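You operate a simulated robot arm through the tools that you are given. There is no shell and no other tool. Be economical: measure what you need, move in short steps, check, and stop when the job is done.

Carry out the task below with a simulated two-armed robot. There is one attempt and no reset: what you move stays moved.

TASK
Put the yellow and blue stir bars away in the jar of bars.
Fine: hold the jar with one hand while the other unscrews the lid; screw it shut at the end.
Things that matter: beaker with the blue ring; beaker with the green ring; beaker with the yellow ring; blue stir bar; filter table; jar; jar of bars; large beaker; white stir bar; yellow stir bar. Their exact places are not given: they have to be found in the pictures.

Only the result counts: the job must be done as asked and must still hold three seconds after the hand-in. Knocking over, shifting, dropping, spilling or breaking anything else fails it. A push-on lid holds only when it is set on centred and level and pressed home; a screw cap is set on level and turned clockwise until tight.

THE ROBOT
Two 7-joint arms with two-finger parallel grippers on one trunk, on a base that drives. Base frame: it is fixed to the floor where the robot stands at the start and does not move with it; the origin is under the middle of the robot, x ahead of it, y to its left, z up. Units: cm, rad, N and s.
The left shoulder is at the start at [7, 13.3, 115.1], the right one opposite. With the tool pointing down near the work surface each hand reaches from about 10 to 62 cm from the robot's upright axis, wherever it stands, measured 20 degrees to its own side. Places, roughly: beaker with the blue ring [-125, -50, 75]; beaker with the green ring [-125, -75, 75]; beaker with the yellow ring [-150, -75, 75]; filter table [60, -40, 80]; jar [50, -20, 80]; large beaker [-150, -50, 75]. Payload 1.57 kg a hand.
Tool frame (each hand has its own): the origin (TCP) lies between the finger pads and is the grasp point; the fingertips stand 3 cm ahead of it; z points along the fingers, y is the line along which they close. Largest opening 8 cm; finger width 1.7, thickness 1.2; the body of the gripper, 4 by 8.2 cm, starts 8 cm behind the TCP.
Orientation is that of the tool frame in the base frame, as a unit quaternion [x, y, z, w]. With the fingers straight down and closing along the base's y, the tool's x points along the base's -x, its y along +y and its z along -z.

THE INTERFACE
- The arms move only by the tool jog_arm. It takes "left_deltas", "right_deltas" or both (then of equal length, played together; a hand with none holds still); each is a list of rows, each an object (a shift or turn left out is 0, a gripper value left out holds the last) with "grip": the opening, from 0 (shut) to 1 (fully open); "delta_pos": the shift along the tool's x, y, z in mm, a list of three; "turn": the turn, a rotation vector about the tool's x, y, z in rad, a list of three. In form: [{"grip": grip, "delta_pos": [tx, ty, tz], "turn": [rx, ry, rz]}, ...]. A call has 1 to 20 rows; each row is the pose to reach, as a shift and turn from the pose commanded when the call began, along the tool's axes at that moment. A row lasts 0.2 s, in which the tool goes at most 5 cm and 0.15 rad; a call with a longer step from one row to the next is refused whole, and so is a gripper value outside its range. Where a pose cannot be reached the arm comes as near as it can. A force on the tool above 40 N (or 10 N above the force at the start of the call, whichever is more), or a blocked arm, ends the call early, and 0.2 s more pass. The fingers move at their own pace (about 15.3 cm/s each) and stop on an object; they squeeze with about 20 N. The grip force told is the motor's: it shows also when the fingers shut on nothing. Time passes only in rows, and 0.2 s behind the last, so rows that repeat a pose let the fingers close. It gives the time, the measured TCP pose, the force on the tool (base axes), the opening and the grip force at its end, in the units of the frame above (readings bear some noise), with the torque about the TCP (base axes, N m) and any sound that the robot's microphone picked up.
- Cameras (640 x 400 px; columns grow to the right, rows downward): "scene" is now at [12.08, -5.17, 137.33]; the picture's right is [-0.59, -0.80, 0.00], its down [-0.50, 0.37, -0.79] and it looks along [0.63, -0.47, -0.62] (base axes); focal length 240 px, centre (320, 200). "left" rides on the left gripper at [7.2, 0.7, -12.2] in its tool frame; the picture's right is [-0.09, 1.00, 0.00], its down [-0.84, -0.08, -0.54] and it looks along [-0.54, -0.05, 0.84] (tool axes); focal length 238 px, centre (320, 200). "right" rides on the right gripper at [7.2, -0.7, -12.2] in its tool frame; the picture's right is [0.09, 1.00, 0.00], its down [-0.84, 0.08, -0.54] and it looks along [-0.54, 0.05, 0.84] (tool axes); focal length 238 px, centre (320, 200).
- capture(camera): a new picture of that camera. The clock stands still meanwhile.
- raise_lower(by): slides the trunk up (or, below 0, down) by that many cm; the arms and the scene camera ride with it, the base frame stays. It gives what a move gives, with no picture.
- drive_base(legs): drives the robot by 1 to 6 legs, each [ahead, left, turn to the left] in cm, cm and rad, along the robot's own axes; the way and the turn of a leg run together, so that a leg with both is an arc; at most 150 cm and 3.142 rad a leg. The arms and the cameras ride along, it lands a little off, and it stops where it bumps. It gives what a move gives.
- turn_head(pan, tilt): turns the head with the scene camera to pan (to the left, within 1.501 rad either way) and tilt (down, from -0.506 to 1.204), counted from straight ahead of the robot. It gives what a move gives.
- probe_pixels(camera, pixels): for up to 12 pixels [column, row] of the newest picture of that camera ("zoom" is the newest enlarged one), the place [x, y, z] in the base frame of the surface seen there, good to about 0.3 cm. The clock stands still meanwhile.
- zoom(camera, box): a new picture of the part [left, top, right, bottom] of that camera's present view, enlarged. The clock stands still meanwhile.
- job_done(): hands the job in; it is judged then, once.

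Work in short steps. Measure before you move; look again where a grasp or a placing could have gone wrong, and mend it. You have 80 turns and 78 pictures in all, those below and enlarged ones among them. Open the grippers and draw the arms clear of the work before you hand the job in, unless the task says otherwise; then end with one line.

The tools are called after "Request:" by a JSON object that holds its "fn" and its "kwargs". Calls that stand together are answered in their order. jog_arm: Moves the arms, as the interface text tells. Its arguments: {"type":"object","properties":{"left_deltas":{"type":"array"},"right_deltas":{"type":"array"}},"required":[]} The other tools are called the same way: raise_lower (by) slides the trunk up or down; drive_base (legs) drives the base; turn_head (pan, tilt) turns the head that bears the scene camera; capture (camera) takes a picture; probe_pixels (camera, pixels) gives the place of the surface under pixels of a picture; zoom (camera, box) takes an enlarged picture of a part of a camera's view; job_done () hands the job in.

At the start:

```text
t: 0.0
left_tcp_pos: [38.57, -5.74, 115.65]
left_tcp_rot: [-0.001, 1.0, 0.0, 0.0]
left_contact_force: [-1.0, 0.2, 0.3]
left_wrist_torque: [0.02, 0.01, -0.02]
left_finger_gap: 8.0
left_grip_force: 0.0
right_tcp_pos: [30.65, -36.53, 121.33]
right_tcp_rot: [0.0, 1.0, 0.0, 0.001]
right_contact_force: [-0.5, -0.5, 0.9]
right_wrist_torque: [-0.03, -0.01, 0.01]
right_finger_gap: 7.99
right_grip_force: 0.1
trunk travel left (down, up): [-72.5, 21.5]
robot x, y, heading: [-0.17, -0.01, 0.001]
head pan, tilt: [-0.637, 0.665]
```

scene: 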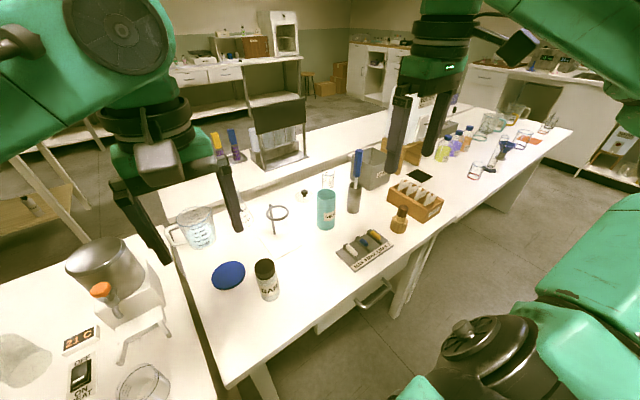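
right: 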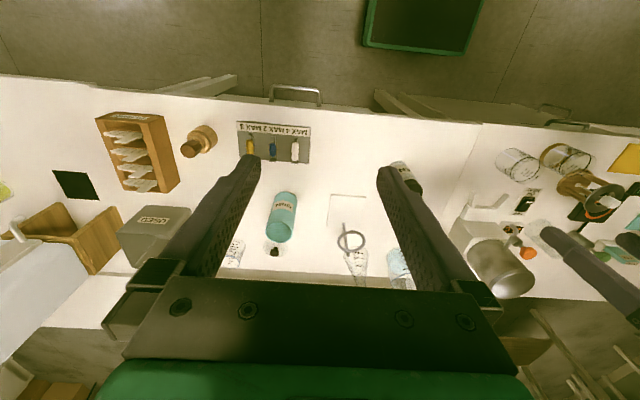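
left: 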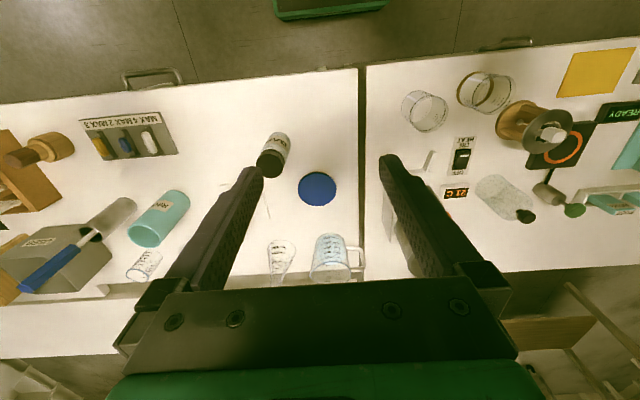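

The scene shows a tray of stir bars near (365,250) and a black-capped jar near (267,280). I zoom in on both.

Request:
{"fn": "zoom", "kwargs": {"camera": "scene", "box": [200, 160, 440, 310]}}

Request:
{"fn": "zoom", "kwargs": {"camera": "left", "box": [60, 90, 380, 290]}}

```text
2.67 times, centred on (320, 235) of scene
```

zoom: 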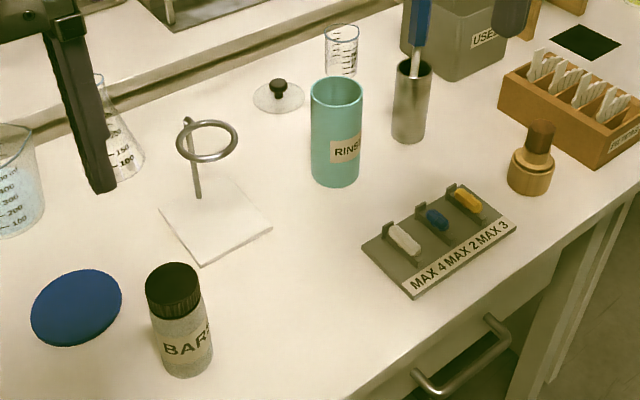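

```text
2.00 times, centred on (220, 190) of left
```

zoom: 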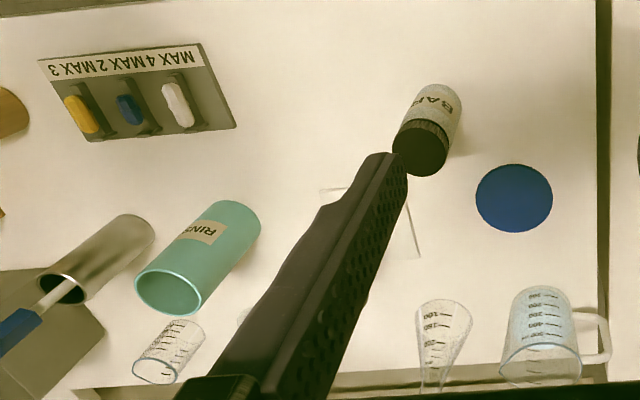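

Jar labelled BARS with ribbed black cap; the yellow, blue and white bars lie on a rack. I measure them.

Request:
{"fn": "zoom", "kwargs": {"camera": "scene", "box": [320, 215, 416, 275]}}

Request:
{"fn": "probe_pixels", "kwargs": {"camera": "scene", "pixels": [[265, 264], [270, 297], [258, 264], [272, 268], [348, 249], [364, 242], [374, 234], [327, 222], [372, 257], [265, 278], [289, 300], [230, 276]]}}

Request:
{"fn": "zoom", "kwargs": {"camera": "scene", "box": [240, 250, 304, 310]}}

```text
6.67 times, centred on (368, 245) of scene
```

zoom: 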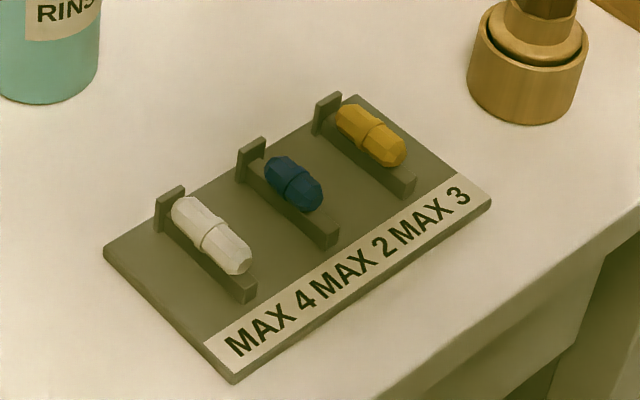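

```text
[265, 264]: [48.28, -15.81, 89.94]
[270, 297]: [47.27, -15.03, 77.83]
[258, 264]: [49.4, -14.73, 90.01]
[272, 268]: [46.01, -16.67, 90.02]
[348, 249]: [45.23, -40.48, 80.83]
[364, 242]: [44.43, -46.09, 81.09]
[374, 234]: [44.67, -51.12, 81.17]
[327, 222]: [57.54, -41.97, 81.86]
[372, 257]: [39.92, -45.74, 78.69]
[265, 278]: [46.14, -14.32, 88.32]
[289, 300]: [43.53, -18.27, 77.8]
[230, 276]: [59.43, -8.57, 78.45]
```

```text
6.67 times, centred on (272, 280) of scene
```

zoom: 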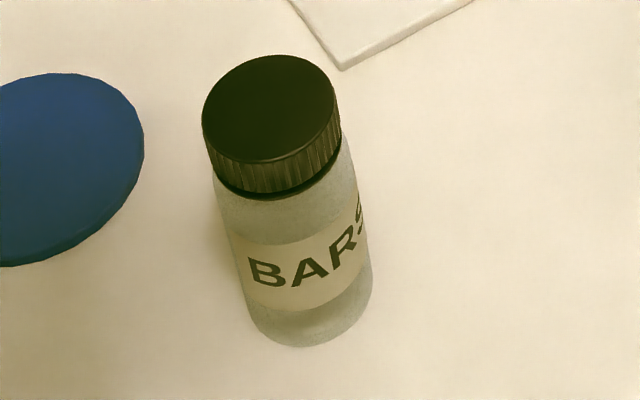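

The jar stands near (48,-15.5), cap top z≈90; bars on the rack near y −41/−46/−51 at z≈81. I move the right hand above the rack for a close look.

Request:
{"fn": "jog_arm", "kwargs": {"right_deltas": [{"delta_pos": [-15, -12, 30]}, {"delta_pos": [-30, -24, 60]}, {"delta_pos": [-45, -36, 90]}, {"delta_pos": [-60, -48, 120]}, {"delta_pos": [-75, -60, 150]}, {"delta_pos": [-90, -72, 180]}, {"delta_pos": [-105, -84, 210]}, {"delta_pos": [-113, -95, 220]}]}}

Request:
{"fn": "capture", "kwargs": {"camera": "right"}}

Request:
{"fn": "capture", "kwargs": {"camera": "scene"}}

```text
t: 1.8
left_tcp_pos: [38.61, -5.75, 115.71]
left_tcp_rot: [0.0, 1.0, 0.0, 0.0]
left_contact_force: [-0.9, 0.9, 0.0]
left_wrist_torque: [-0.01, 0.0, 0.04]
left_finger_gap: 7.98
left_grip_force: 0.0
right_tcp_pos: [41.95, -46.37, 99.37]
right_tcp_rot: [0.0, 1.0, 0.0, 0.0]
right_contact_force: [0.7, 0.4, 0.0]
right_wrist_torque: [0.0, 0.01, -0.03]
right_finger_gap: 8.0
right_grip_force: 0.0
trunk travel left (down, up): [-72.5, 21.5]
robot x, y, heading: [0.05, 0.24, -0.001]
head pan, tilt: [-0.637, 0.665]
```

```text
70 pictures are left
```

right: 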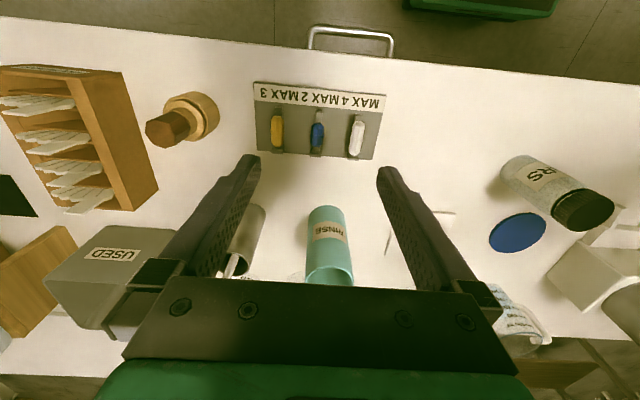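

```text
69 pictures are left
```

scene: 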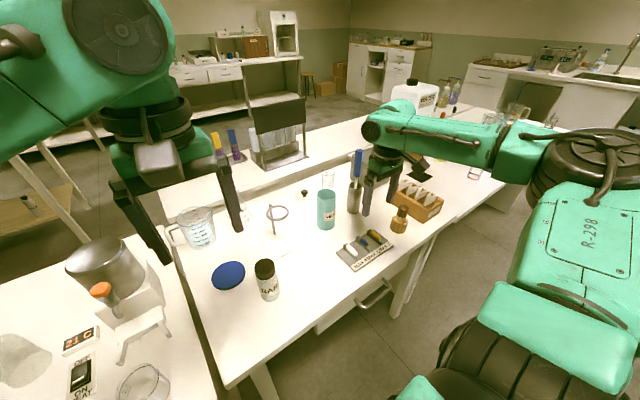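

The bars show at (277,130), (317,135), (357,138). I zoom in for their contact with the rails and probe extents.

Request:
{"fn": "zoom", "kwargs": {"camera": "right", "box": [244, 75, 396, 170]}}

Request:
{"fn": "zoom", "kwargs": {"camera": "right", "box": [480, 140, 640, 240]}}

```text
4.21 times, centred on (320, 122) of right
```

zoom: 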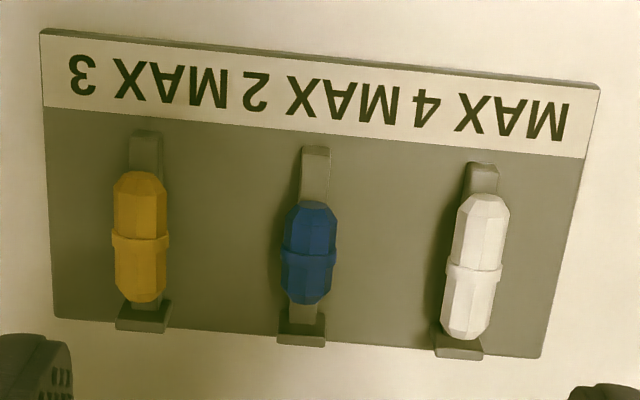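

```text
4.00 times, centred on (560, 190) of right
```

zoom: 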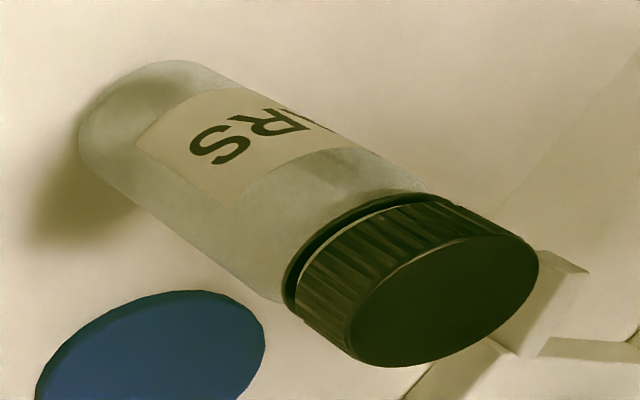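

Bars sit raised on narrow rails, so a straight-down grasp works. I probe bar ends and jar cap outline.

Request:
{"fn": "probe_pixels", "kwargs": {"camera": "right", "pixels": [[277.3, 117.5], [277.3, 144], [272, 133], [283, 132], [318, 125], [316.5, 145], [312.5, 136], [322.5, 137], [316.5, 136], [277.5, 131], [318, 115], [300, 130]]}}

Request:
{"fn": "probe_pixels", "kwargs": {"camera": "zoom", "pixels": [[350, 325], [530, 255], [500, 235], [385, 360], [440, 300], [320, 290], [460, 200], [300, 300], [420, 190], [250, 290], [120, 80], [85, 145]]}}

```text
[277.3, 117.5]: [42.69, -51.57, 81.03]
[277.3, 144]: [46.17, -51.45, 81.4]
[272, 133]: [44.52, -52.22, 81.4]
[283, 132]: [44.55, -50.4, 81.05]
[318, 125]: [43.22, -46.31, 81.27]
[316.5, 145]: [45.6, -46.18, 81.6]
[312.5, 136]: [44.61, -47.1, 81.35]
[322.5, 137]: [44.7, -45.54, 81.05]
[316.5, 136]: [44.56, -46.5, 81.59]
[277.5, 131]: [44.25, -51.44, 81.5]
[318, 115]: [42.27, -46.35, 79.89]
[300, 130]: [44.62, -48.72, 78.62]
```

```text
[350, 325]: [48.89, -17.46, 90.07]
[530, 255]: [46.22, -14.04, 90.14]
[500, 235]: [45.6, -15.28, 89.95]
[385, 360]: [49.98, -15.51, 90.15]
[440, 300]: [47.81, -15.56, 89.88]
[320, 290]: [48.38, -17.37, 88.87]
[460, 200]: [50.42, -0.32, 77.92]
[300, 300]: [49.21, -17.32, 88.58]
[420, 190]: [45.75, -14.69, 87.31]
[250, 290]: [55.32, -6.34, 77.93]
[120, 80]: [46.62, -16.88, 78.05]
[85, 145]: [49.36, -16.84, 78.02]
```

Cap centre ≈(47.8,−15.55), radius ≈2.4, z 87.3–90; yellow centre (44.4,−51.45), blue (44.4,−46.3), both ~z 80.7. Now I bring the left hand to a pre-grasp tilted ~50° toward the jar body.

Request:
{"fn": "jog_arm", "kwargs": {"left_deltas": [{"delta_pos": [-1, -5, 31], "turn": [0.033, -0.105, 0.071]}, {"delta_pos": [-3, -10, 62], "turn": [0.066, -0.21, 0.143]}, {"delta_pos": [-4, -15, 93], "turn": [0.099, -0.316, 0.214]}, {"delta_pos": [-5, -20, 124], "turn": [0.132, -0.421, 0.286]}, {"delta_pos": [-6, -25, 155], "turn": [0.166, -0.526, 0.357]}, {"delta_pos": [-8, -31, 186], "turn": [0.199, -0.631, 0.428]}, {"delta_pos": [-9, -36, 217], "turn": [0.232, -0.737, 0.5]}, {"delta_pos": [-10, -41, 248], "turn": [0.265, -0.842, 0.571]}]}}

Request:
{"fn": "capture", "kwargs": {"camera": "left"}}

Request:
{"fn": "capture", "kwargs": {"camera": "scene"}}

```text
t: 3.6
left_tcp_pos: [39.4, -9.71, 90.77]
left_tcp_rot: [0.274, 0.864, -0.128, 0.402]
left_contact_force: [-0.5, 0.2, 0.0]
left_wrist_torque: [0.01, 0.0, 0.0]
left_finger_gap: 8.01
left_grip_force: 0.0
right_tcp_pos: [41.96, -46.17, 99.42]
right_tcp_rot: [-0.001, 1.0, 0.0, 0.0]
right_contact_force: [-0.7, -0.3, -0.2]
right_wrist_torque: [0.02, -0.02, 0.01]
right_finger_gap: 8.0
right_grip_force: 0.1
trunk travel left (down, up): [-72.5, 21.5]
robot x, y, heading: [0.19, -0.03, 0.002]
head pan, tilt: [-0.637, 0.665]
```

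```text
66 pictures are left
```

left: 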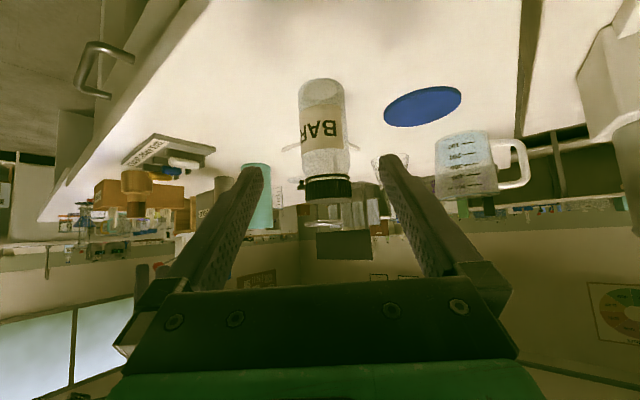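

```text
65 pictures are left
```

scene: 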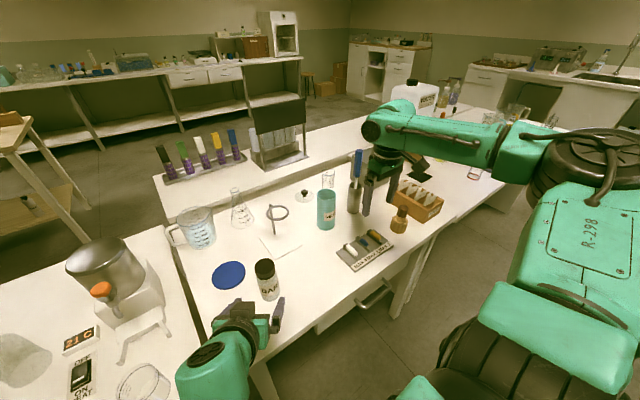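

The jar is centred between the left fingers (col ≈322). I advance 130 mm along the tool axis.

Request:
{"fn": "jog_arm", "kwargs": {"left_deltas": [{"delta_pos": [-1, 0, 30]}, {"delta_pos": [-2, 0, 60]}, {"delta_pos": [-3, 0, 85]}, {"delta_pos": [-4, 0, 105]}, {"delta_pos": [-4, 0, 120]}, {"delta_pos": [-4, 0, 130]}]}}

Request:
{"fn": "capture", "kwargs": {"camera": "left"}}

Request:
{"fn": "capture", "kwargs": {"camera": "right"}}

```text
t: 5.0
left_tcp_pos: [47.94, -15.52, 82.7]
left_tcp_rot: [0.272, 0.865, -0.125, 0.402]
left_contact_force: [0.3, 0.5, 0.1]
left_wrist_torque: [-0.01, 0.01, 0.02]
left_finger_gap: 8.0
left_grip_force: 0.1
right_tcp_pos: [41.88, -46.18, 99.42]
right_tcp_rot: [0.0, 1.0, 0.0, 0.0]
right_contact_force: [-0.1, 0.0, -1.3]
right_wrist_torque: [0.0, 0.03, 0.03]
right_finger_gap: 8.02
right_grip_force: 0.1
trunk travel left (down, up): [-72.5, 21.5]
robot x, y, heading: [0.06, 0.14, -0.007]
head pan, tilt: [-0.637, 0.665]
```

```text
64 pictures are left
```

left: 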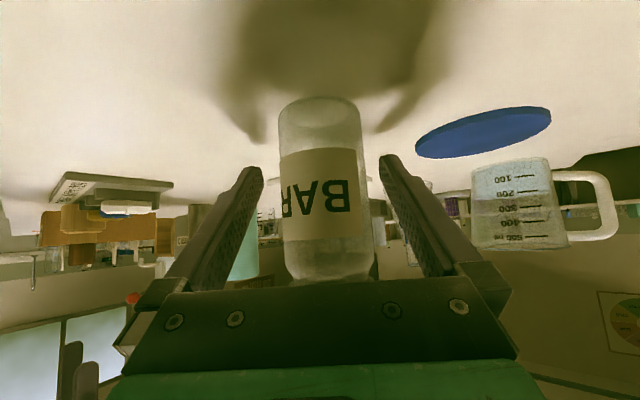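

```text
63 pictures are left
```

right: 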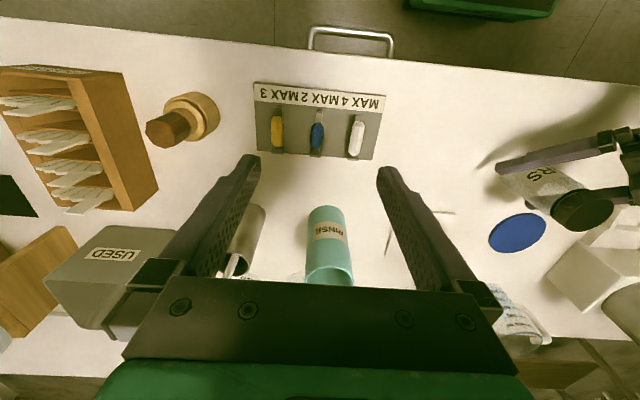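

The jar body is between the left fingers. I close the left hand gently.

Request:
{"fn": "jog_arm", "kwargs": {"left_deltas": [{"grip": 0.8}, {"grip": 0.7}, {"grip": 0.6}, {"grip": 0.4}, {"grip": 0.3}, {"grip": 0.3}]}}

Request:
{"fn": "capture", "kwargs": {"camera": "left"}}

Request:
{"fn": "zoom", "kwargs": {"camera": "scene", "box": [200, 220, 328, 320]}}

```text
t: 6.4
left_tcp_pos: [47.81, -15.5, 82.72]
left_tcp_rot: [0.273, 0.865, -0.127, 0.401]
left_contact_force: [0.1, 0.3, 0.6]
left_wrist_torque: [-0.04, 0.03, 0.01]
left_finger_gap: 4.88
left_grip_force: 20.5
right_tcp_pos: [41.96, -46.22, 99.49]
right_tcp_rot: [0.0, 1.0, 0.0, 0.0]
right_contact_force: [0.7, 0.2, -0.5]
right_wrist_torque: [-0.04, 0.0, -0.03]
right_finger_gap: 8.01
right_grip_force: 0.1
trunk travel left (down, up): [-72.5, 21.5]
robot x, y, heading: [0.04, 0.05, -0.0]
head pan, tilt: [-0.637, 0.665]
```

```text
62 pictures are left
```

left: 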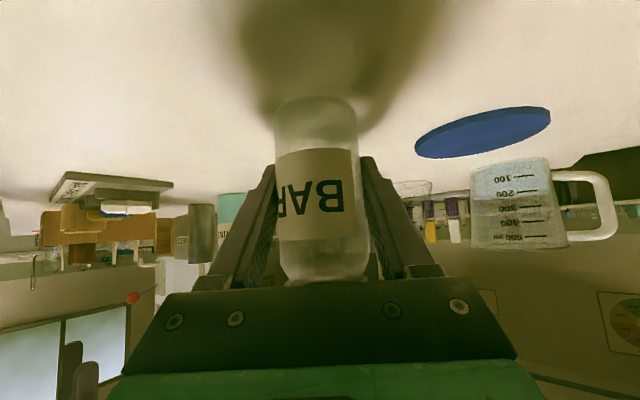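

```text
4.00 times, centred on (264, 270) of scene
```

zoom: 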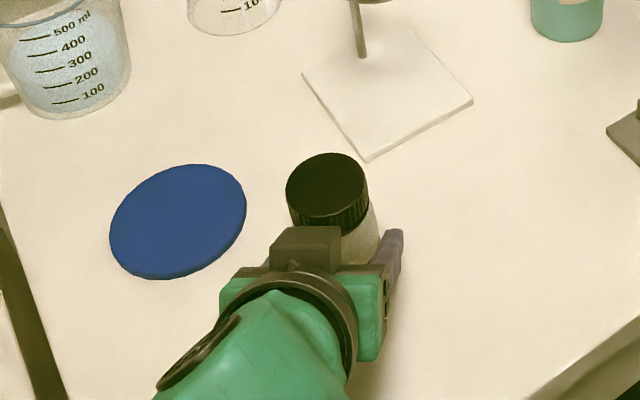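

Left hand holds the jar (gap 4.9). I re-probe the cap's rim to centre the right hand.

Request:
{"fn": "probe_pixels", "kwargs": {"camera": "zoom", "pixels": [[289, 187], [364, 185], [327, 156], [324, 215], [327, 185]]}}

Request:
{"fn": "jog_arm", "kwargs": {"right_deltas": [{"grip": 0.9, "delta_pos": [-8, 39, 0], "turn": [0, 0, 0.13]}, {"grip": 0.75, "delta_pos": [-15, 77, 0], "turn": [0, 0, 0.26]}, {"delta_pos": [-22, 115, 0], "turn": [0, 0, 0.39]}, {"delta_pos": [-29, 153, 0], "turn": [0, 0, 0.52]}, {"delta_pos": [-36, 192, 0], "turn": [0, 0, 0.65]}, {"delta_pos": [-44, 230, 0], "turn": [0, 0, 0.78]}, {"delta_pos": [-51, 268, 0], "turn": [0, 0, 0.91]}, {"delta_pos": [-58, 306, 0], "turn": [0, 0, 1.05]}]}}

Request:
{"fn": "capture", "kwargs": {"camera": "right"}}

Request:
{"fn": "capture", "kwargs": {"camera": "scene"}}

```text
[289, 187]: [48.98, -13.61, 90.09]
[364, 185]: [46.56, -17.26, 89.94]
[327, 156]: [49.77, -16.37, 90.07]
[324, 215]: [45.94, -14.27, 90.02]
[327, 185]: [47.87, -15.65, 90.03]
```

```text
t: 8.2
left_tcp_pos: [47.93, -15.51, 82.72]
left_tcp_rot: [0.272, 0.865, -0.126, 0.402]
left_contact_force: [0.3, -0.3, -0.3]
left_wrist_torque: [0.04, 0.0, -0.01]
left_finger_gap: 4.88
left_grip_force: 19.9
right_tcp_pos: [47.86, -15.34, 99.39]
right_tcp_rot: [0.502, 0.865, -0.001, -0.001]
right_contact_force: [0.3, 0.1, 0.3]
right_wrist_torque: [0.02, 0.03, -0.01]
right_finger_gap: 6.01
right_grip_force: 0.0
trunk travel left (down, up): [-72.5, 21.5]
robot x, y, heading: [-0.16, 0.04, -0.002]
head pan, tilt: [-0.637, 0.665]
```

```text
60 pictures are left
```

right: 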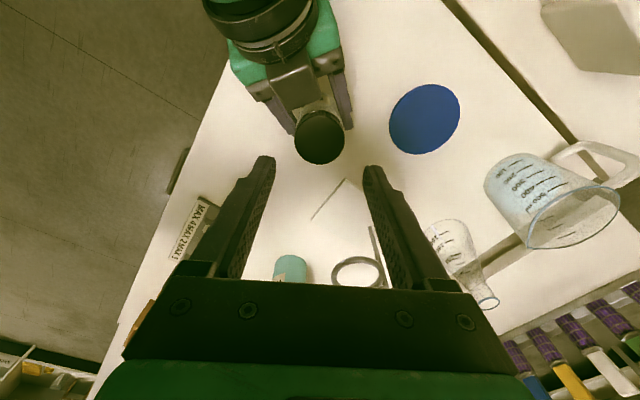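

```text
59 pictures are left
```

scene: 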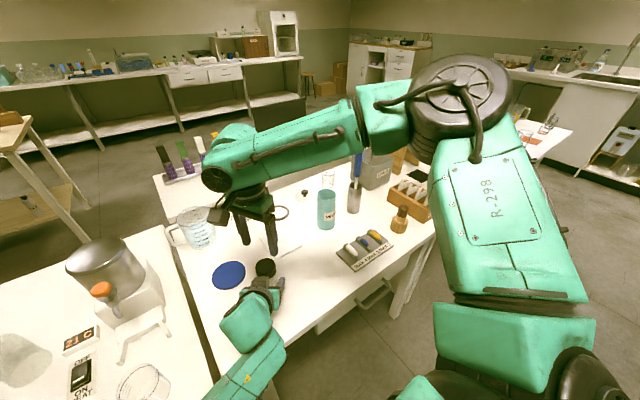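

Right hand is centred over the cap ((47.9,−15.3) vs cap (47.8,−15.45)). I descend 106 mm and close on it.

Request:
{"fn": "jog_arm", "kwargs": {"right_deltas": [{"delta_pos": [0, 0, 30]}, {"delta_pos": [0, 0, 60]}, {"delta_pos": [0, 0, 85]}, {"delta_pos": [0, 0, 100]}, {"delta_pos": [0, 0, 106]}, {"delta_pos": [0, 0, 106]}, {"grip": 0.65, "delta_pos": [0, 0, 106]}, {"grip": 0.4, "delta_pos": [0, 0, 106]}, {"grip": 0.3, "delta_pos": [0, 0, 106]}, {"grip": 0.3, "delta_pos": [0, 0, 106]}]}}

Request:
{"fn": "capture", "kwargs": {"camera": "right"}}

```text
t: 10.4
left_tcp_pos: [47.93, -15.51, 82.61]
left_tcp_rot: [0.272, 0.865, -0.125, 0.402]
left_contact_force: [-4.4, 8.7, -0.5]
left_wrist_torque: [-0.2, -0.03, -0.05]
left_finger_gap: 4.86
left_grip_force: 20.2
right_tcp_pos: [47.85, -15.56, 88.85]
right_tcp_rot: [0.501, 0.866, 0.0, 0.001]
right_contact_force: [4.4, -8.5, 3.4]
right_wrist_torque: [-0.31, -0.16, 0.06]
right_finger_gap: 4.91
right_grip_force: 19.5
trunk travel left (down, up): [-72.5, 21.5]
robot x, y, heading: [-0.15, 0.12, 0.004]
head pan, tilt: [-0.637, 0.665]
```

```text
58 pictures are left
```

right: 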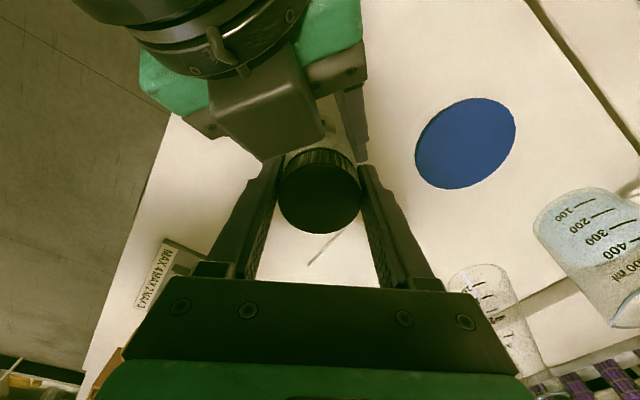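

The cap is gripped (gap 4.9). I turn counter-clockwise 2.1 rad with a slight relief of the side load.

Request:
{"fn": "jog_arm", "kwargs": {"right_deltas": [{"delta_pos": [-1, 0, 0], "turn": [0, 0, -0.14]}, {"delta_pos": [-1, 0, 0], "turn": [0, 0, -0.28]}, {"delta_pos": [-1, 0, 0], "turn": [0, 0, -0.42]}, {"delta_pos": [-1, 0, 0], "turn": [0, 0, -0.56]}, {"delta_pos": [-1, 0, 0], "turn": [0, 0, -0.7]}, {"delta_pos": [-1, 0, 0], "turn": [0, 0, -0.84]}, {"delta_pos": [-1, 0, 0], "turn": [0, 0, -0.98]}, {"delta_pos": [-1, 0, 0], "turn": [0, 0, -1.12]}, {"delta_pos": [-1, 0, 0], "turn": [0, 0, -1.26]}, {"delta_pos": [-1, 0, 0], "turn": [0, 0, -1.4]}, {"delta_pos": [-1, 0, 0], "turn": [0, 0, -1.54]}, {"delta_pos": [-1, 0, 0], "turn": [0, 0, -1.68]}, {"delta_pos": [-1, 0, 0], "turn": [0, 0, -1.82]}, {"delta_pos": [-1, 0, 0], "turn": [0, 0, -1.96]}, {"delta_pos": [-1, 0, 0], "turn": [0, 0, -2.1]}]}}

Request:
{"fn": "capture", "kwargs": {"camera": "right"}}

```text
t: 12.8
left_tcp_pos: [47.46, -15.79, 82.51]
left_tcp_rot: [0.278, 0.864, -0.127, 0.399]
left_contact_force: [-3.1, -2.7, -0.2]
left_wrist_torque: [0.67, -0.69, 0.8]
left_finger_gap: 4.77
left_grip_force: 20.2
right_tcp_pos: [48.16, -15.6, 89.16]
right_tcp_rot: [-0.24, 0.971, 0.002, 0.007]
right_contact_force: [1.4, 2.8, -1.0]
right_wrist_torque: [-0.51, 0.57, -0.78]
right_finger_gap: 4.82
right_grip_force: 19.9
trunk travel left (down, up): [-72.5, 21.5]
robot x, y, heading: [-0.02, -0.02, -0.001]
head pan, tilt: [-0.637, 0.665]
stopped in row 12 (left hand): the force on the tool passed its limit at 43 N (the readings are from after the stop); the commanded pose is now the measured one
```

```text
57 pictures are left
```

right: 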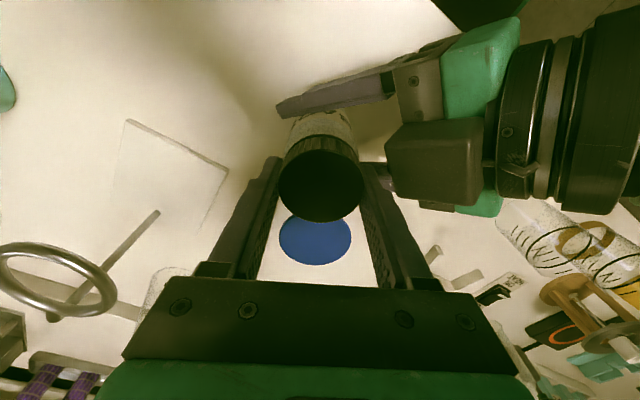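

The right finger met the left hand's front block after ~1.5 rad. I check how jar and label stand in the left view, and the scene.

Request:
{"fn": "capture", "kwargs": {"camera": "left"}}

Request:
{"fn": "zoom", "kwargs": {"camera": "scene", "box": [180, 200, 340, 300]}}

```text
56 pictures are left
```

left: 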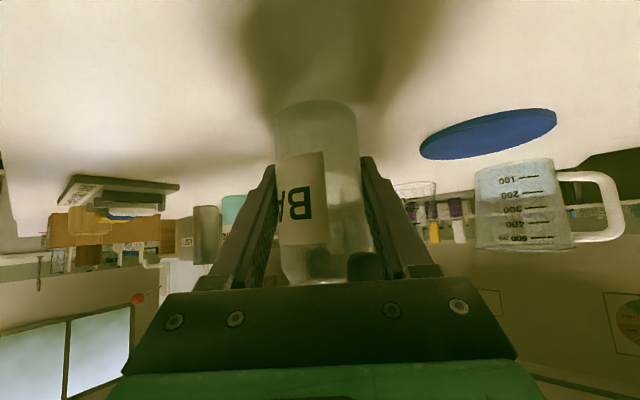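

```text
4.00 times, centred on (260, 250) of scene
```

zoom: 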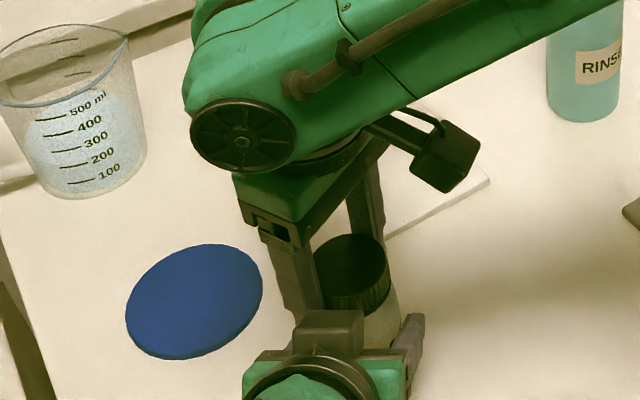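

The label moved, so the jar partly twisted in the left grip. I probe the cap top to see whether the cap has risen.

Request:
{"fn": "probe_pixels", "kwargs": {"camera": "zoom", "pixels": [[350, 260], [335, 265], [370, 250], [345, 280], [355, 240]]}}

Request:
{"fn": "zoom", "kwargs": {"camera": "right", "box": [260, 80, 420, 230]}}

```text
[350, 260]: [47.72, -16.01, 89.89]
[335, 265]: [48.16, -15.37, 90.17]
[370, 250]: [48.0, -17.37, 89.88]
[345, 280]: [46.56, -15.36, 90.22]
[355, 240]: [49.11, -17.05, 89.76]
```

```text
2.67 times, centred on (340, 155) of right
```

zoom: 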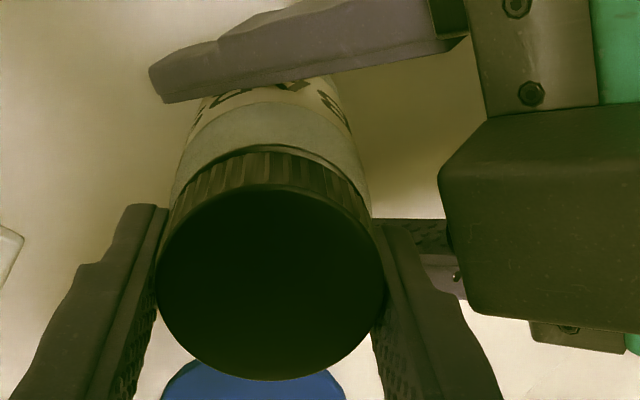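

Cap height is still ≈90, so it's not certain it loosened. I release the cap, rise 40 mm and swing back clockwise for a wider, collision-free stroke.

Request:
{"fn": "jog_arm", "kwargs": {"right_deltas": [{"grip": 0.75}, {"grip": 0.75}, {"delta_pos": [0, 0, -20]}, {"delta_pos": [0, 0, -40]}, {"delta_pos": [0, 0, -40], "turn": [0, 0, 0.14]}, {"delta_pos": [0, 0, -40], "turn": [0, 0, 0.28]}, {"delta_pos": [0, 0, -40], "turn": [0, 0, 0.42]}, {"delta_pos": [0, 0, -40], "turn": [0, 0, 0.56]}, {"delta_pos": [0, 0, -40], "turn": [0, 0, 0.7]}, {"delta_pos": [0, 0, -40], "turn": [0, 0, 0.84]}, {"delta_pos": [0, 0, -40], "turn": [0, 0, 0.98]}, {"delta_pos": [0, 0, -40], "turn": [0, 0, 1.12]}, {"delta_pos": [0, 0, -40], "turn": [0, 0, 1.26]}, {"delta_pos": [0, 0, -40], "turn": [0, 0, 1.4]}, {"delta_pos": [0, 0, -40], "turn": [0, 0, 1.54]}, {"delta_pos": [0, 0, -40], "turn": [0, 0, 1.68]}, {"delta_pos": [0, 0, -40], "turn": [0, 0, 1.82]}, {"delta_pos": [0, 0, -40], "turn": [0, 0, 1.96]}]}}

Request:
{"fn": "capture", "kwargs": {"camera": "right"}}

Request:
{"fn": "capture", "kwargs": {"camera": "left"}}

Request:
{"fn": "zoom", "kwargs": {"camera": "scene", "box": [180, 200, 340, 300]}}

```text
t: 16.6
left_tcp_pos: [47.54, -15.75, 82.61]
left_tcp_rot: [0.277, 0.864, -0.127, 0.4]
left_contact_force: [-0.5, 0.9, 0.7]
left_wrist_torque: [0.04, -0.02, 0.0]
left_finger_gap: 4.8
left_grip_force: 19.6
right_tcp_pos: [48.3, -15.41, 93.03]
right_tcp_rot: [0.673, 0.739, 0.006, 0.002]
right_contact_force: [-0.1, 0.5, -0.4]
right_wrist_torque: [0.0, 0.02, -0.03]
right_finger_gap: 6.0
right_grip_force: 0.0
trunk travel left (down, up): [-72.5, 21.5]
robot x, y, heading: [-0.02, -0.13, -0.002]
head pan, tilt: [-0.637, 0.665]
```

```text
53 pictures are left
```

right: 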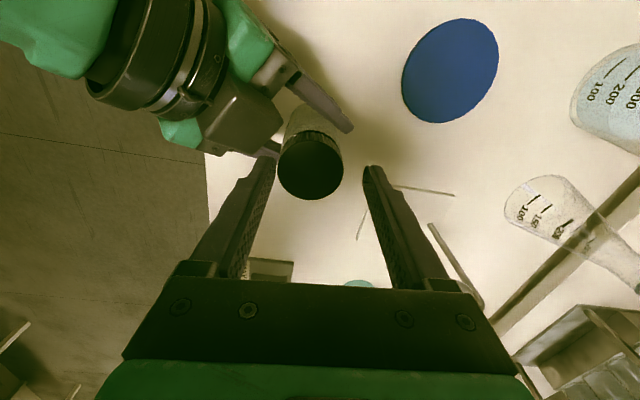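

```text
52 pictures are left
```

left: 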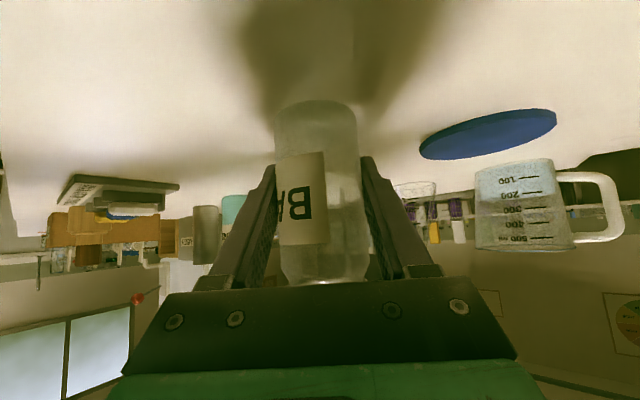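

```text
4.00 times, centred on (260, 250) of scene
```

zoom: 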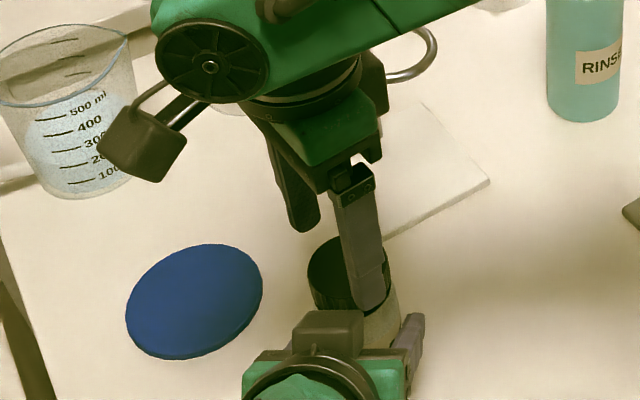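

I probe the cap's top outline in the right view for precise re-centring.

Request:
{"fn": "probe_pixels", "kwargs": {"camera": "right", "pixels": [[281, 169], [341, 167], [311, 141], [310, 197], [311, 168], [290, 150], [332, 187], [290, 187], [332, 150]]}}

```text
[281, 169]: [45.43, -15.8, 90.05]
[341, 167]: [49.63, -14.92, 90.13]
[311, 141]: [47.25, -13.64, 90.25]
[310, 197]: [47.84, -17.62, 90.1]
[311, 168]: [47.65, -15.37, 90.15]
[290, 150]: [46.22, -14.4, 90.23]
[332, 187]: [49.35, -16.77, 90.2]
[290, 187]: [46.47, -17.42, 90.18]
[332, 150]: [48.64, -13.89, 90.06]
```

Cap centre is (47.6,−15.5), level. I shift 7 mm, descend, grip and turn only 0.7 rad to see what slips.

Request:
{"fn": "jog_arm", "kwargs": {"right_deltas": [{"delta_pos": [0, -7, 0]}, {"delta_pos": [0, -7, 20]}, {"delta_pos": [0, -7, 42]}, {"delta_pos": [0, -7, 42]}, {"grip": 0.65, "delta_pos": [0, -7, 42]}, {"grip": 0.3, "delta_pos": [0, -7, 42]}, {"grip": 0.3, "delta_pos": [0, -7, 42]}, {"grip": 0.3, "delta_pos": [0, -7, 42]}]}}

Request:
{"fn": "jog_arm", "kwargs": {"right_deltas": [{"turn": [0, 0, -0.1]}, {"turn": [0, 0, -0.2]}, {"turn": [0, 0, -0.3]}, {"turn": [0, 0, -0.4]}, {"turn": [0, 0, -0.5]}, {"turn": [0, 0, -0.6]}, {"turn": [0, 0, -0.7]}]}}

Request:
{"fn": "capture", "kwargs": {"camera": "left"}}

```text
t: 18.4
left_tcp_pos: [47.48, -15.58, 82.42]
left_tcp_rot: [0.275, 0.866, -0.125, 0.399]
left_contact_force: [1.4, 22.3, -16.9]
left_wrist_torque: [-1.54, -0.12, -0.51]
left_finger_gap: 4.78
left_grip_force: 19.8
right_tcp_pos: [47.63, -15.4, 88.85]
right_tcp_rot: [0.673, 0.74, 0.006, 0.003]
right_contact_force: [-1.9, -22.2, 18.6]
right_wrist_torque: [0.04, 0.26, 0.47]
right_finger_gap: 4.93
right_grip_force: 20.2
trunk travel left (down, up): [-72.5, 21.5]
robot x, y, heading: [0.11, -0.22, 0.002]
head pan, tilt: [-0.637, 0.665]
```

```text
t: 20.1
left_tcp_pos: [47.69, -15.89, 82.78]
left_tcp_rot: [0.277, 0.863, -0.128, 0.402]
left_contact_force: [0.3, 3.6, 4.8]
left_wrist_torque: [-0.4, 0.01, 0.31]
left_finger_gap: 4.89
left_grip_force: 19.8
right_tcp_pos: [47.48, -15.47, 88.74]
right_tcp_rot: [0.377, 0.926, 0.005, 0.003]
right_contact_force: [-0.5, -4.6, -4.8]
right_wrist_torque: [0.17, -0.02, -0.31]
right_finger_gap: 4.79
right_grip_force: 20.3
trunk travel left (down, up): [-72.5, 21.5]
robot x, y, heading: [0.11, 0.24, 0.0]
head pan, tilt: [-0.637, 0.665]
```

```text
50 pictures are left
```

left: 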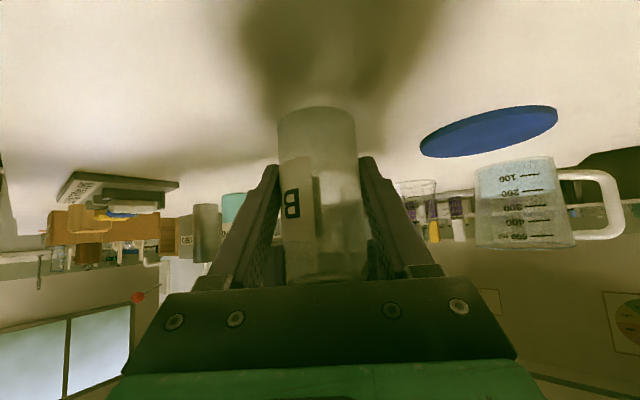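

The label moved less than the hand turned this time, with ~0.3 N m torque. I continue another 0.8 rad in the clear sector and check.

Request:
{"fn": "jog_arm", "kwargs": {"right_deltas": [{"turn": [0, 0, -0.1]}, {"turn": [0, 0, -0.2]}, {"turn": [0, 0, -0.3]}, {"turn": [0, 0, -0.4]}, {"turn": [0, 0, -0.5]}, {"turn": [0, 0, -0.6]}, {"turn": [0, 0, -0.7]}, {"turn": [0, 0, -0.8]}]}}

Request:
{"fn": "capture", "kwargs": {"camera": "left"}}

Request:
{"fn": "zoom", "kwargs": {"camera": "right", "box": [240, 80, 400, 240]}}

```text
t: 21.9
left_tcp_pos: [47.55, -15.53, 82.33]
left_tcp_rot: [0.276, 0.866, -0.124, 0.398]
left_contact_force: [14.5, 22.5, -10.0]
left_wrist_torque: [-0.39, 0.37, 0.58]
left_finger_gap: 5.31
left_grip_force: 20.1
right_tcp_pos: [47.53, -15.6, 88.97]
right_tcp_rot: [-0.013, 1.0, 0.0, 0.006]
right_contact_force: [-14.9, -21.0, 13.4]
right_wrist_torque: [-0.99, 0.45, -0.56]
right_finger_gap: 4.66
right_grip_force: 12.1
trunk travel left (down, up): [-72.5, 21.5]
robot x, y, heading: [0.02, 0.1, 0.003]
head pan, tilt: [-0.637, 0.665]
```

```text
49 pictures are left
```

left: 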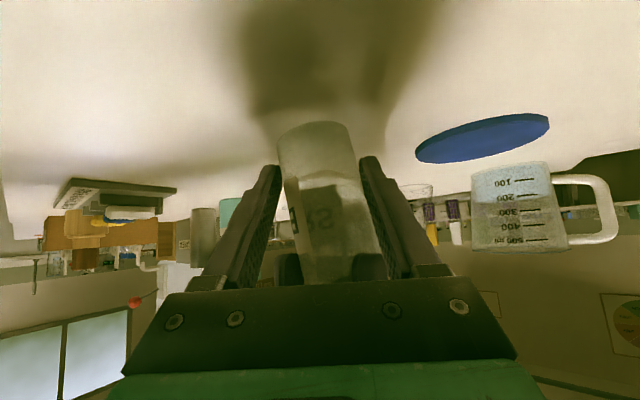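

```text
2.50 times, centred on (320, 160) of right
```

zoom: 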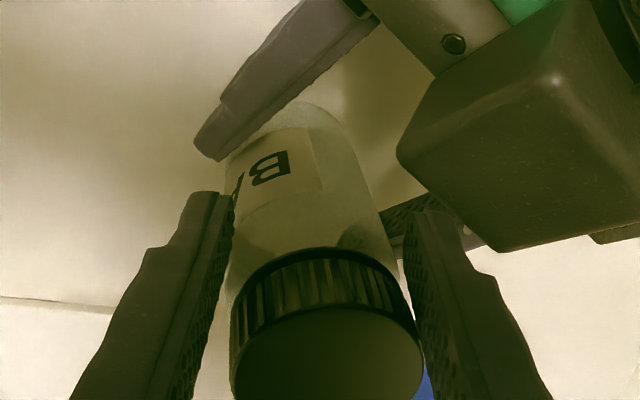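

The jar has tilted between the hands. I release the cap with the right hand (left still holds), rise, and look.

Request:
{"fn": "jog_arm", "kwargs": {"right_deltas": [{"grip": 0.75}, {"grip": 0.75}, {"grip": 0.8, "delta_pos": [0, 0, -25]}, {"delta_pos": [0, 0, -50]}, {"delta_pos": [0, 0, -90]}, {"delta_pos": [0, -40, -120]}, {"delta_pos": [0, -80, -120]}]}}

Request:
{"fn": "zoom", "kwargs": {"camera": "scene", "box": [180, 200, 340, 300]}}

Request:
{"fn": "capture", "kwargs": {"camera": "right"}}

```text
t: 23.4
left_tcp_pos: [47.41, -15.96, 82.47]
left_tcp_rot: [0.277, 0.864, -0.127, 0.4]
left_contact_force: [0.1, -0.5, 0.4]
left_wrist_torque: [0.04, -0.01, 0.01]
left_finger_gap: 4.8
left_grip_force: 19.8
right_tcp_pos: [47.68, -23.76, 100.77]
right_tcp_rot: [-0.012, 1.0, 0.003, 0.006]
right_contact_force: [0.3, 0.3, -0.1]
right_wrist_torque: [0.01, 0.01, -0.01]
right_finger_gap: 6.42
right_grip_force: 0.0
trunk travel left (down, up): [-72.5, 21.5]
robot x, y, heading: [0.15, 0.04, 0.004]
head pan, tilt: [-0.637, 0.665]
```

```text
4.00 times, centred on (260, 250) of scene
```

zoom: 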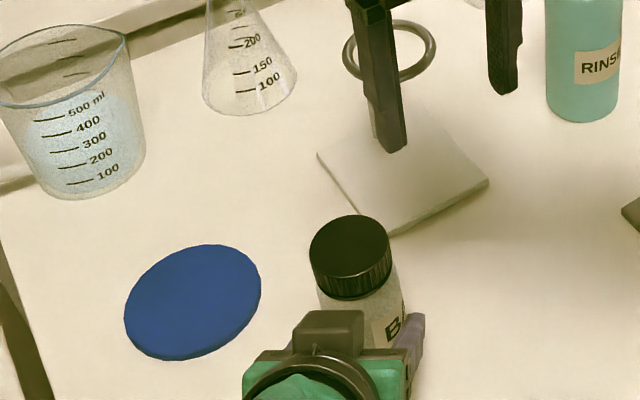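

```text
46 pictures are left
```

right: 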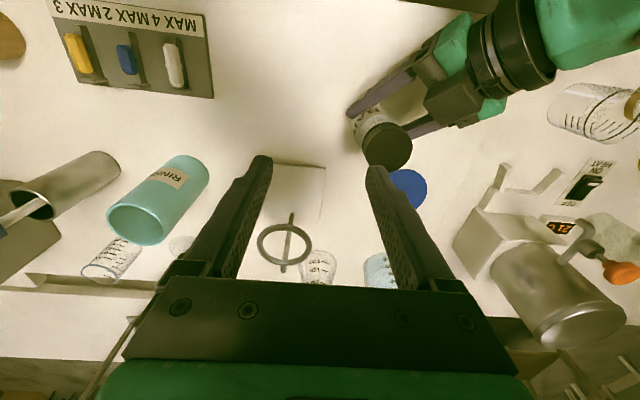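

The jar looks near upright again. I probe its cap top and check levelness.

Request:
{"fn": "probe_pixels", "kwargs": {"camera": "zoom", "pixels": [[313, 245], [386, 245], [350, 219], [349, 268], [350, 245], [352, 293]]}}

Request:
{"fn": "zoom", "kwargs": {"camera": "right", "box": [330, 80, 450, 190]}}

Request:
{"fn": "capture", "kwargs": {"camera": "left"}}

```text
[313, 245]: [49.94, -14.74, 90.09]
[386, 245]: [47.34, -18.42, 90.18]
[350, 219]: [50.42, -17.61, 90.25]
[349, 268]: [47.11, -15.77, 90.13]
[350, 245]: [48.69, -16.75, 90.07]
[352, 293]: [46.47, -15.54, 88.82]
```

```text
3.64 times, centred on (390, 135) of right
```

zoom: 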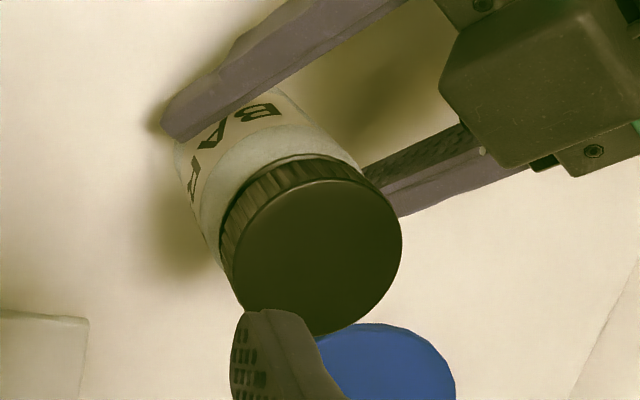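

```text
44 pictures are left
```

left: 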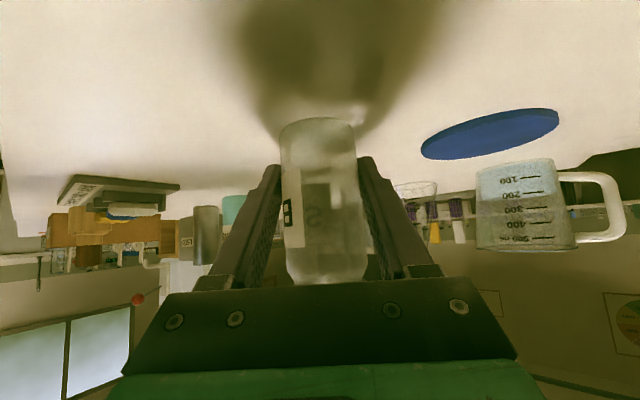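

The jar is level, cap at z 90.15, centre ≈(48.7,−16.6): it slid toward the left fingertips because the hands touched. I probe the left hand's dark block and body to know where the obstacle is.

Request:
{"fn": "zoom", "kwargs": {"camera": "scene", "box": [200, 240, 320, 315]}}

Request:
{"fn": "probe_pixels", "kwargs": {"camera": "scene", "pixels": [[256, 280], [268, 281], [258, 286], [263, 283], [270, 286], [282, 283], [282, 289], [275, 291], [245, 291], [250, 300], [273, 278], [262, 279]]}}

```text
5.33 times, centred on (260, 278) of scene
```

zoom: 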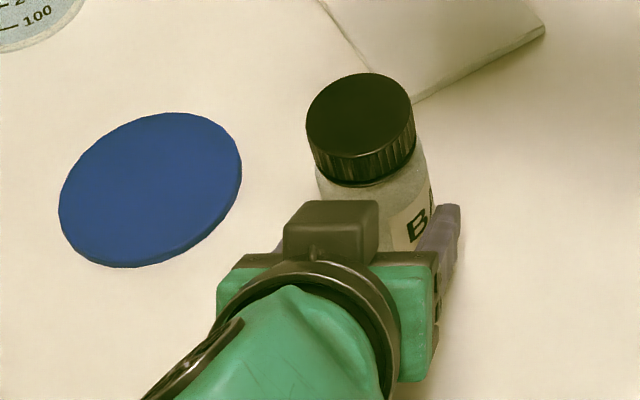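

```text
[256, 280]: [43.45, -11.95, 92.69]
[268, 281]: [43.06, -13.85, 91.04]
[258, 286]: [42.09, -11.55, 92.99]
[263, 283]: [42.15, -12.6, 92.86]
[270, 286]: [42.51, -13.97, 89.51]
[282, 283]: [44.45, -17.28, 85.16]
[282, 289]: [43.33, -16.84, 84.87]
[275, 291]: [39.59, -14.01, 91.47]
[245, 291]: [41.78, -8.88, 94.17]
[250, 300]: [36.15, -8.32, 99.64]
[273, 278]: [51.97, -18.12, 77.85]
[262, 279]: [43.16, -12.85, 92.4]
```

Key finding: jar body and cap have the same 4.9 cm diameter, so my fingertips (z≈85.8) probably pinched the jar too. I probe the cap's lower edge to grip only the cap.

Request:
{"fn": "probe_pixels", "kwargs": {"camera": "zoom", "pixels": [[360, 155], [360, 165], [360, 172], [360, 178], [360, 183], [360, 188], [360, 194], [395, 165], [398, 175], [400, 185]]}}

```text
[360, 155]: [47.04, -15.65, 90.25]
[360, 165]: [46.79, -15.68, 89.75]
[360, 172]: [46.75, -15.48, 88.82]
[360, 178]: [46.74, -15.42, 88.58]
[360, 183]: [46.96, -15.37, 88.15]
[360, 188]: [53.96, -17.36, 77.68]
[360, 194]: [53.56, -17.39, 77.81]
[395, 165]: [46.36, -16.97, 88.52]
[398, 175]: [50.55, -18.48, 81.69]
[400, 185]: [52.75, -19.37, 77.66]
```

The cap spans z 88.0–90.15, so I'll set the fingertips at z≈88.3 (TCP 91.3). I move over the cap centre (48.7,−16.6) pre-rotated clockwise, and descend.

Request:
{"fn": "jog_arm", "kwargs": {"right_deltas": [{"grip": 0.78, "delta_pos": [-2, 14, 0], "turn": [0, 0, 0.14]}, {"delta_pos": [-4, 28, 0], "turn": [0, 0, 0.28]}, {"delta_pos": [-6, 43, 0], "turn": [0, 0, 0.42]}, {"delta_pos": [-8, 57, 0], "turn": [0, 0, 0.56]}, {"delta_pos": [-10, 71, 0], "turn": [0, 0, 0.7]}, {"delta_pos": [-10, 71, 0], "turn": [0, 0, 0.84]}, {"delta_pos": [-10, 71, 0], "turn": [0, 0, 0.98]}, {"delta_pos": [-10, 71, 0], "turn": [0, 0, 1.12]}, {"delta_pos": [-10, 71, 0], "turn": [0, 0, 1.24]}, {"delta_pos": [-10, 71, 30], "turn": [0, 0, 1.24]}, {"delta_pos": [-10, 71, 60], "turn": [0, 0, 1.24]}, {"delta_pos": [-10, 71, 80], "turn": [0, 0, 1.24]}, {"delta_pos": [-10, 71, 94], "turn": [0, 0, 1.24]}, {"delta_pos": [-10, 71, 94], "turn": [0, 0, 1.24]}]}}

Request:
{"fn": "capture", "kwargs": {"camera": "right"}}

```text
t: 26.4
left_tcp_pos: [47.57, -15.86, 82.48]
left_tcp_rot: [0.276, 0.865, -0.127, 0.4]
left_contact_force: [0.6, 0.2, -1.4]
left_wrist_torque: [-0.02, 0.02, -0.03]
left_finger_gap: 4.78
left_grip_force: 20.2
right_tcp_pos: [48.5, -16.58, 91.4]
right_tcp_rot: [0.571, 0.821, 0.006, 0.004]
right_contact_force: [0.1, 0.5, -0.2]
right_wrist_torque: [0.02, 0.0, -0.05]
right_finger_gap: 6.24
right_grip_force: 0.0
trunk travel left (down, up): [-72.5, 21.5]
robot x, y, heading: [-0.02, -0.04, 0.001]
head pan, tilt: [-0.637, 0.665]
```

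```text
42 pictures are left
```

right: 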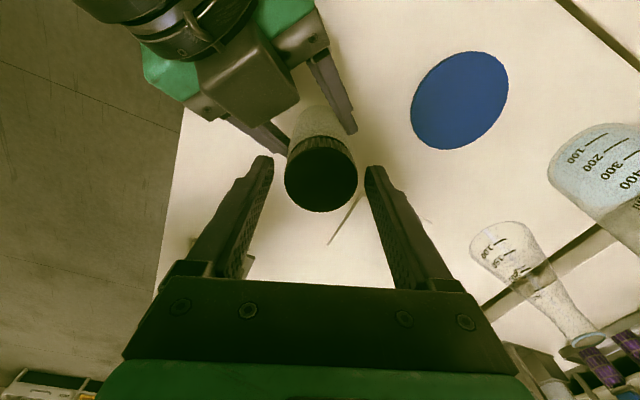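

The cap sits centred between the fingers (321,180). I close and read forces.

Request:
{"fn": "jog_arm", "kwargs": {"right_deltas": [{"grip": 0.65}, {"grip": 0.4}, {"grip": 0.3}, {"grip": 0.3}]}}

```text
t: 27.4
left_tcp_pos: [47.58, -15.81, 82.69]
left_tcp_rot: [0.277, 0.864, -0.127, 0.4]
left_contact_force: [-1.8, -0.1, 0.3]
left_wrist_torque: [-0.02, -0.17, -0.01]
left_finger_gap: 4.8
left_grip_force: 20.7
right_tcp_pos: [48.55, -16.43, 91.45]
right_tcp_rot: [0.57, 0.822, 0.006, 0.004]
right_contact_force: [1.7, 0.2, -0.9]
right_wrist_torque: [-0.01, -0.03, 0.01]
right_finger_gap: 4.51
right_grip_force: 19.8
trunk travel left (down, up): [-72.5, 21.5]
robot x, y, heading: [-0.11, 0.16, -0.004]
head pan, tilt: [-0.637, 0.665]
```

Clean grip: gap 4.5 (cap only), forces tiny. I turn 1.4 rad counter-clockwise.

Request:
{"fn": "jog_arm", "kwargs": {"right_deltas": [{"turn": [0, 0, -0.14]}, {"turn": [0, 0, -0.28]}, {"turn": [0, 0, -0.42]}, {"turn": [0, 0, -0.56]}, {"turn": [0, 0, -0.7]}, {"turn": [0, 0, -0.84]}, {"turn": [0, 0, -0.98]}, {"turn": [0, 0, -1.12]}, {"turn": [0, 0, -1.26]}, {"turn": [0, 0, -1.4]}]}}

Request:
{"fn": "capture", "kwargs": {"camera": "left"}}

Request:
{"fn": "capture", "kwargs": {"camera": "right"}}

```text
t: 29.6
left_tcp_pos: [47.6, -15.87, 82.52]
left_tcp_rot: [0.276, 0.865, -0.127, 0.4]
left_contact_force: [5.9, 4.7, -2.1]
left_wrist_torque: [-0.01, 0.07, 0.1]
left_finger_gap: 4.78
left_grip_force: 20.4
right_tcp_pos: [48.45, -16.48, 91.38]
right_tcp_rot: [-0.093, 0.996, 0.002, 0.006]
right_contact_force: [-6.7, -4.9, 2.4]
right_wrist_torque: [-0.37, 0.46, 0.01]
right_finger_gap: 4.51
right_grip_force: 19.6
trunk travel left (down, up): [-72.5, 21.5]
robot x, y, heading: [0.08, 0.16, 0.001]
head pan, tilt: [-0.637, 0.665]
```

```text
41 pictures are left
```

left: 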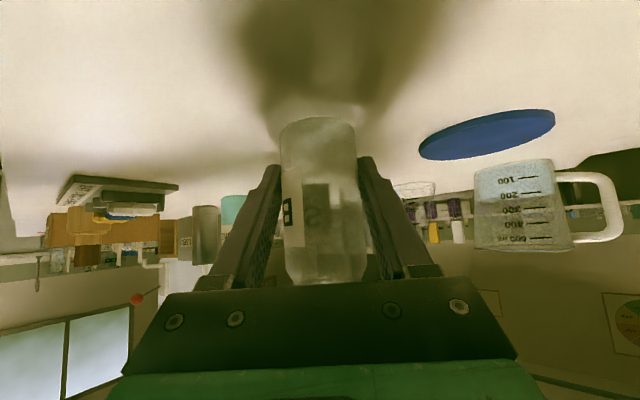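

```text
40 pictures are left
```

right: 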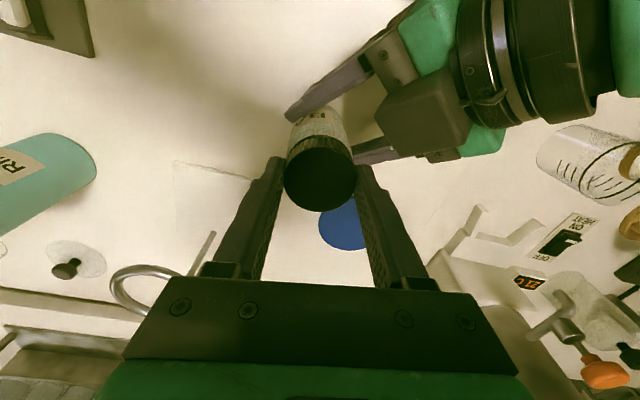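

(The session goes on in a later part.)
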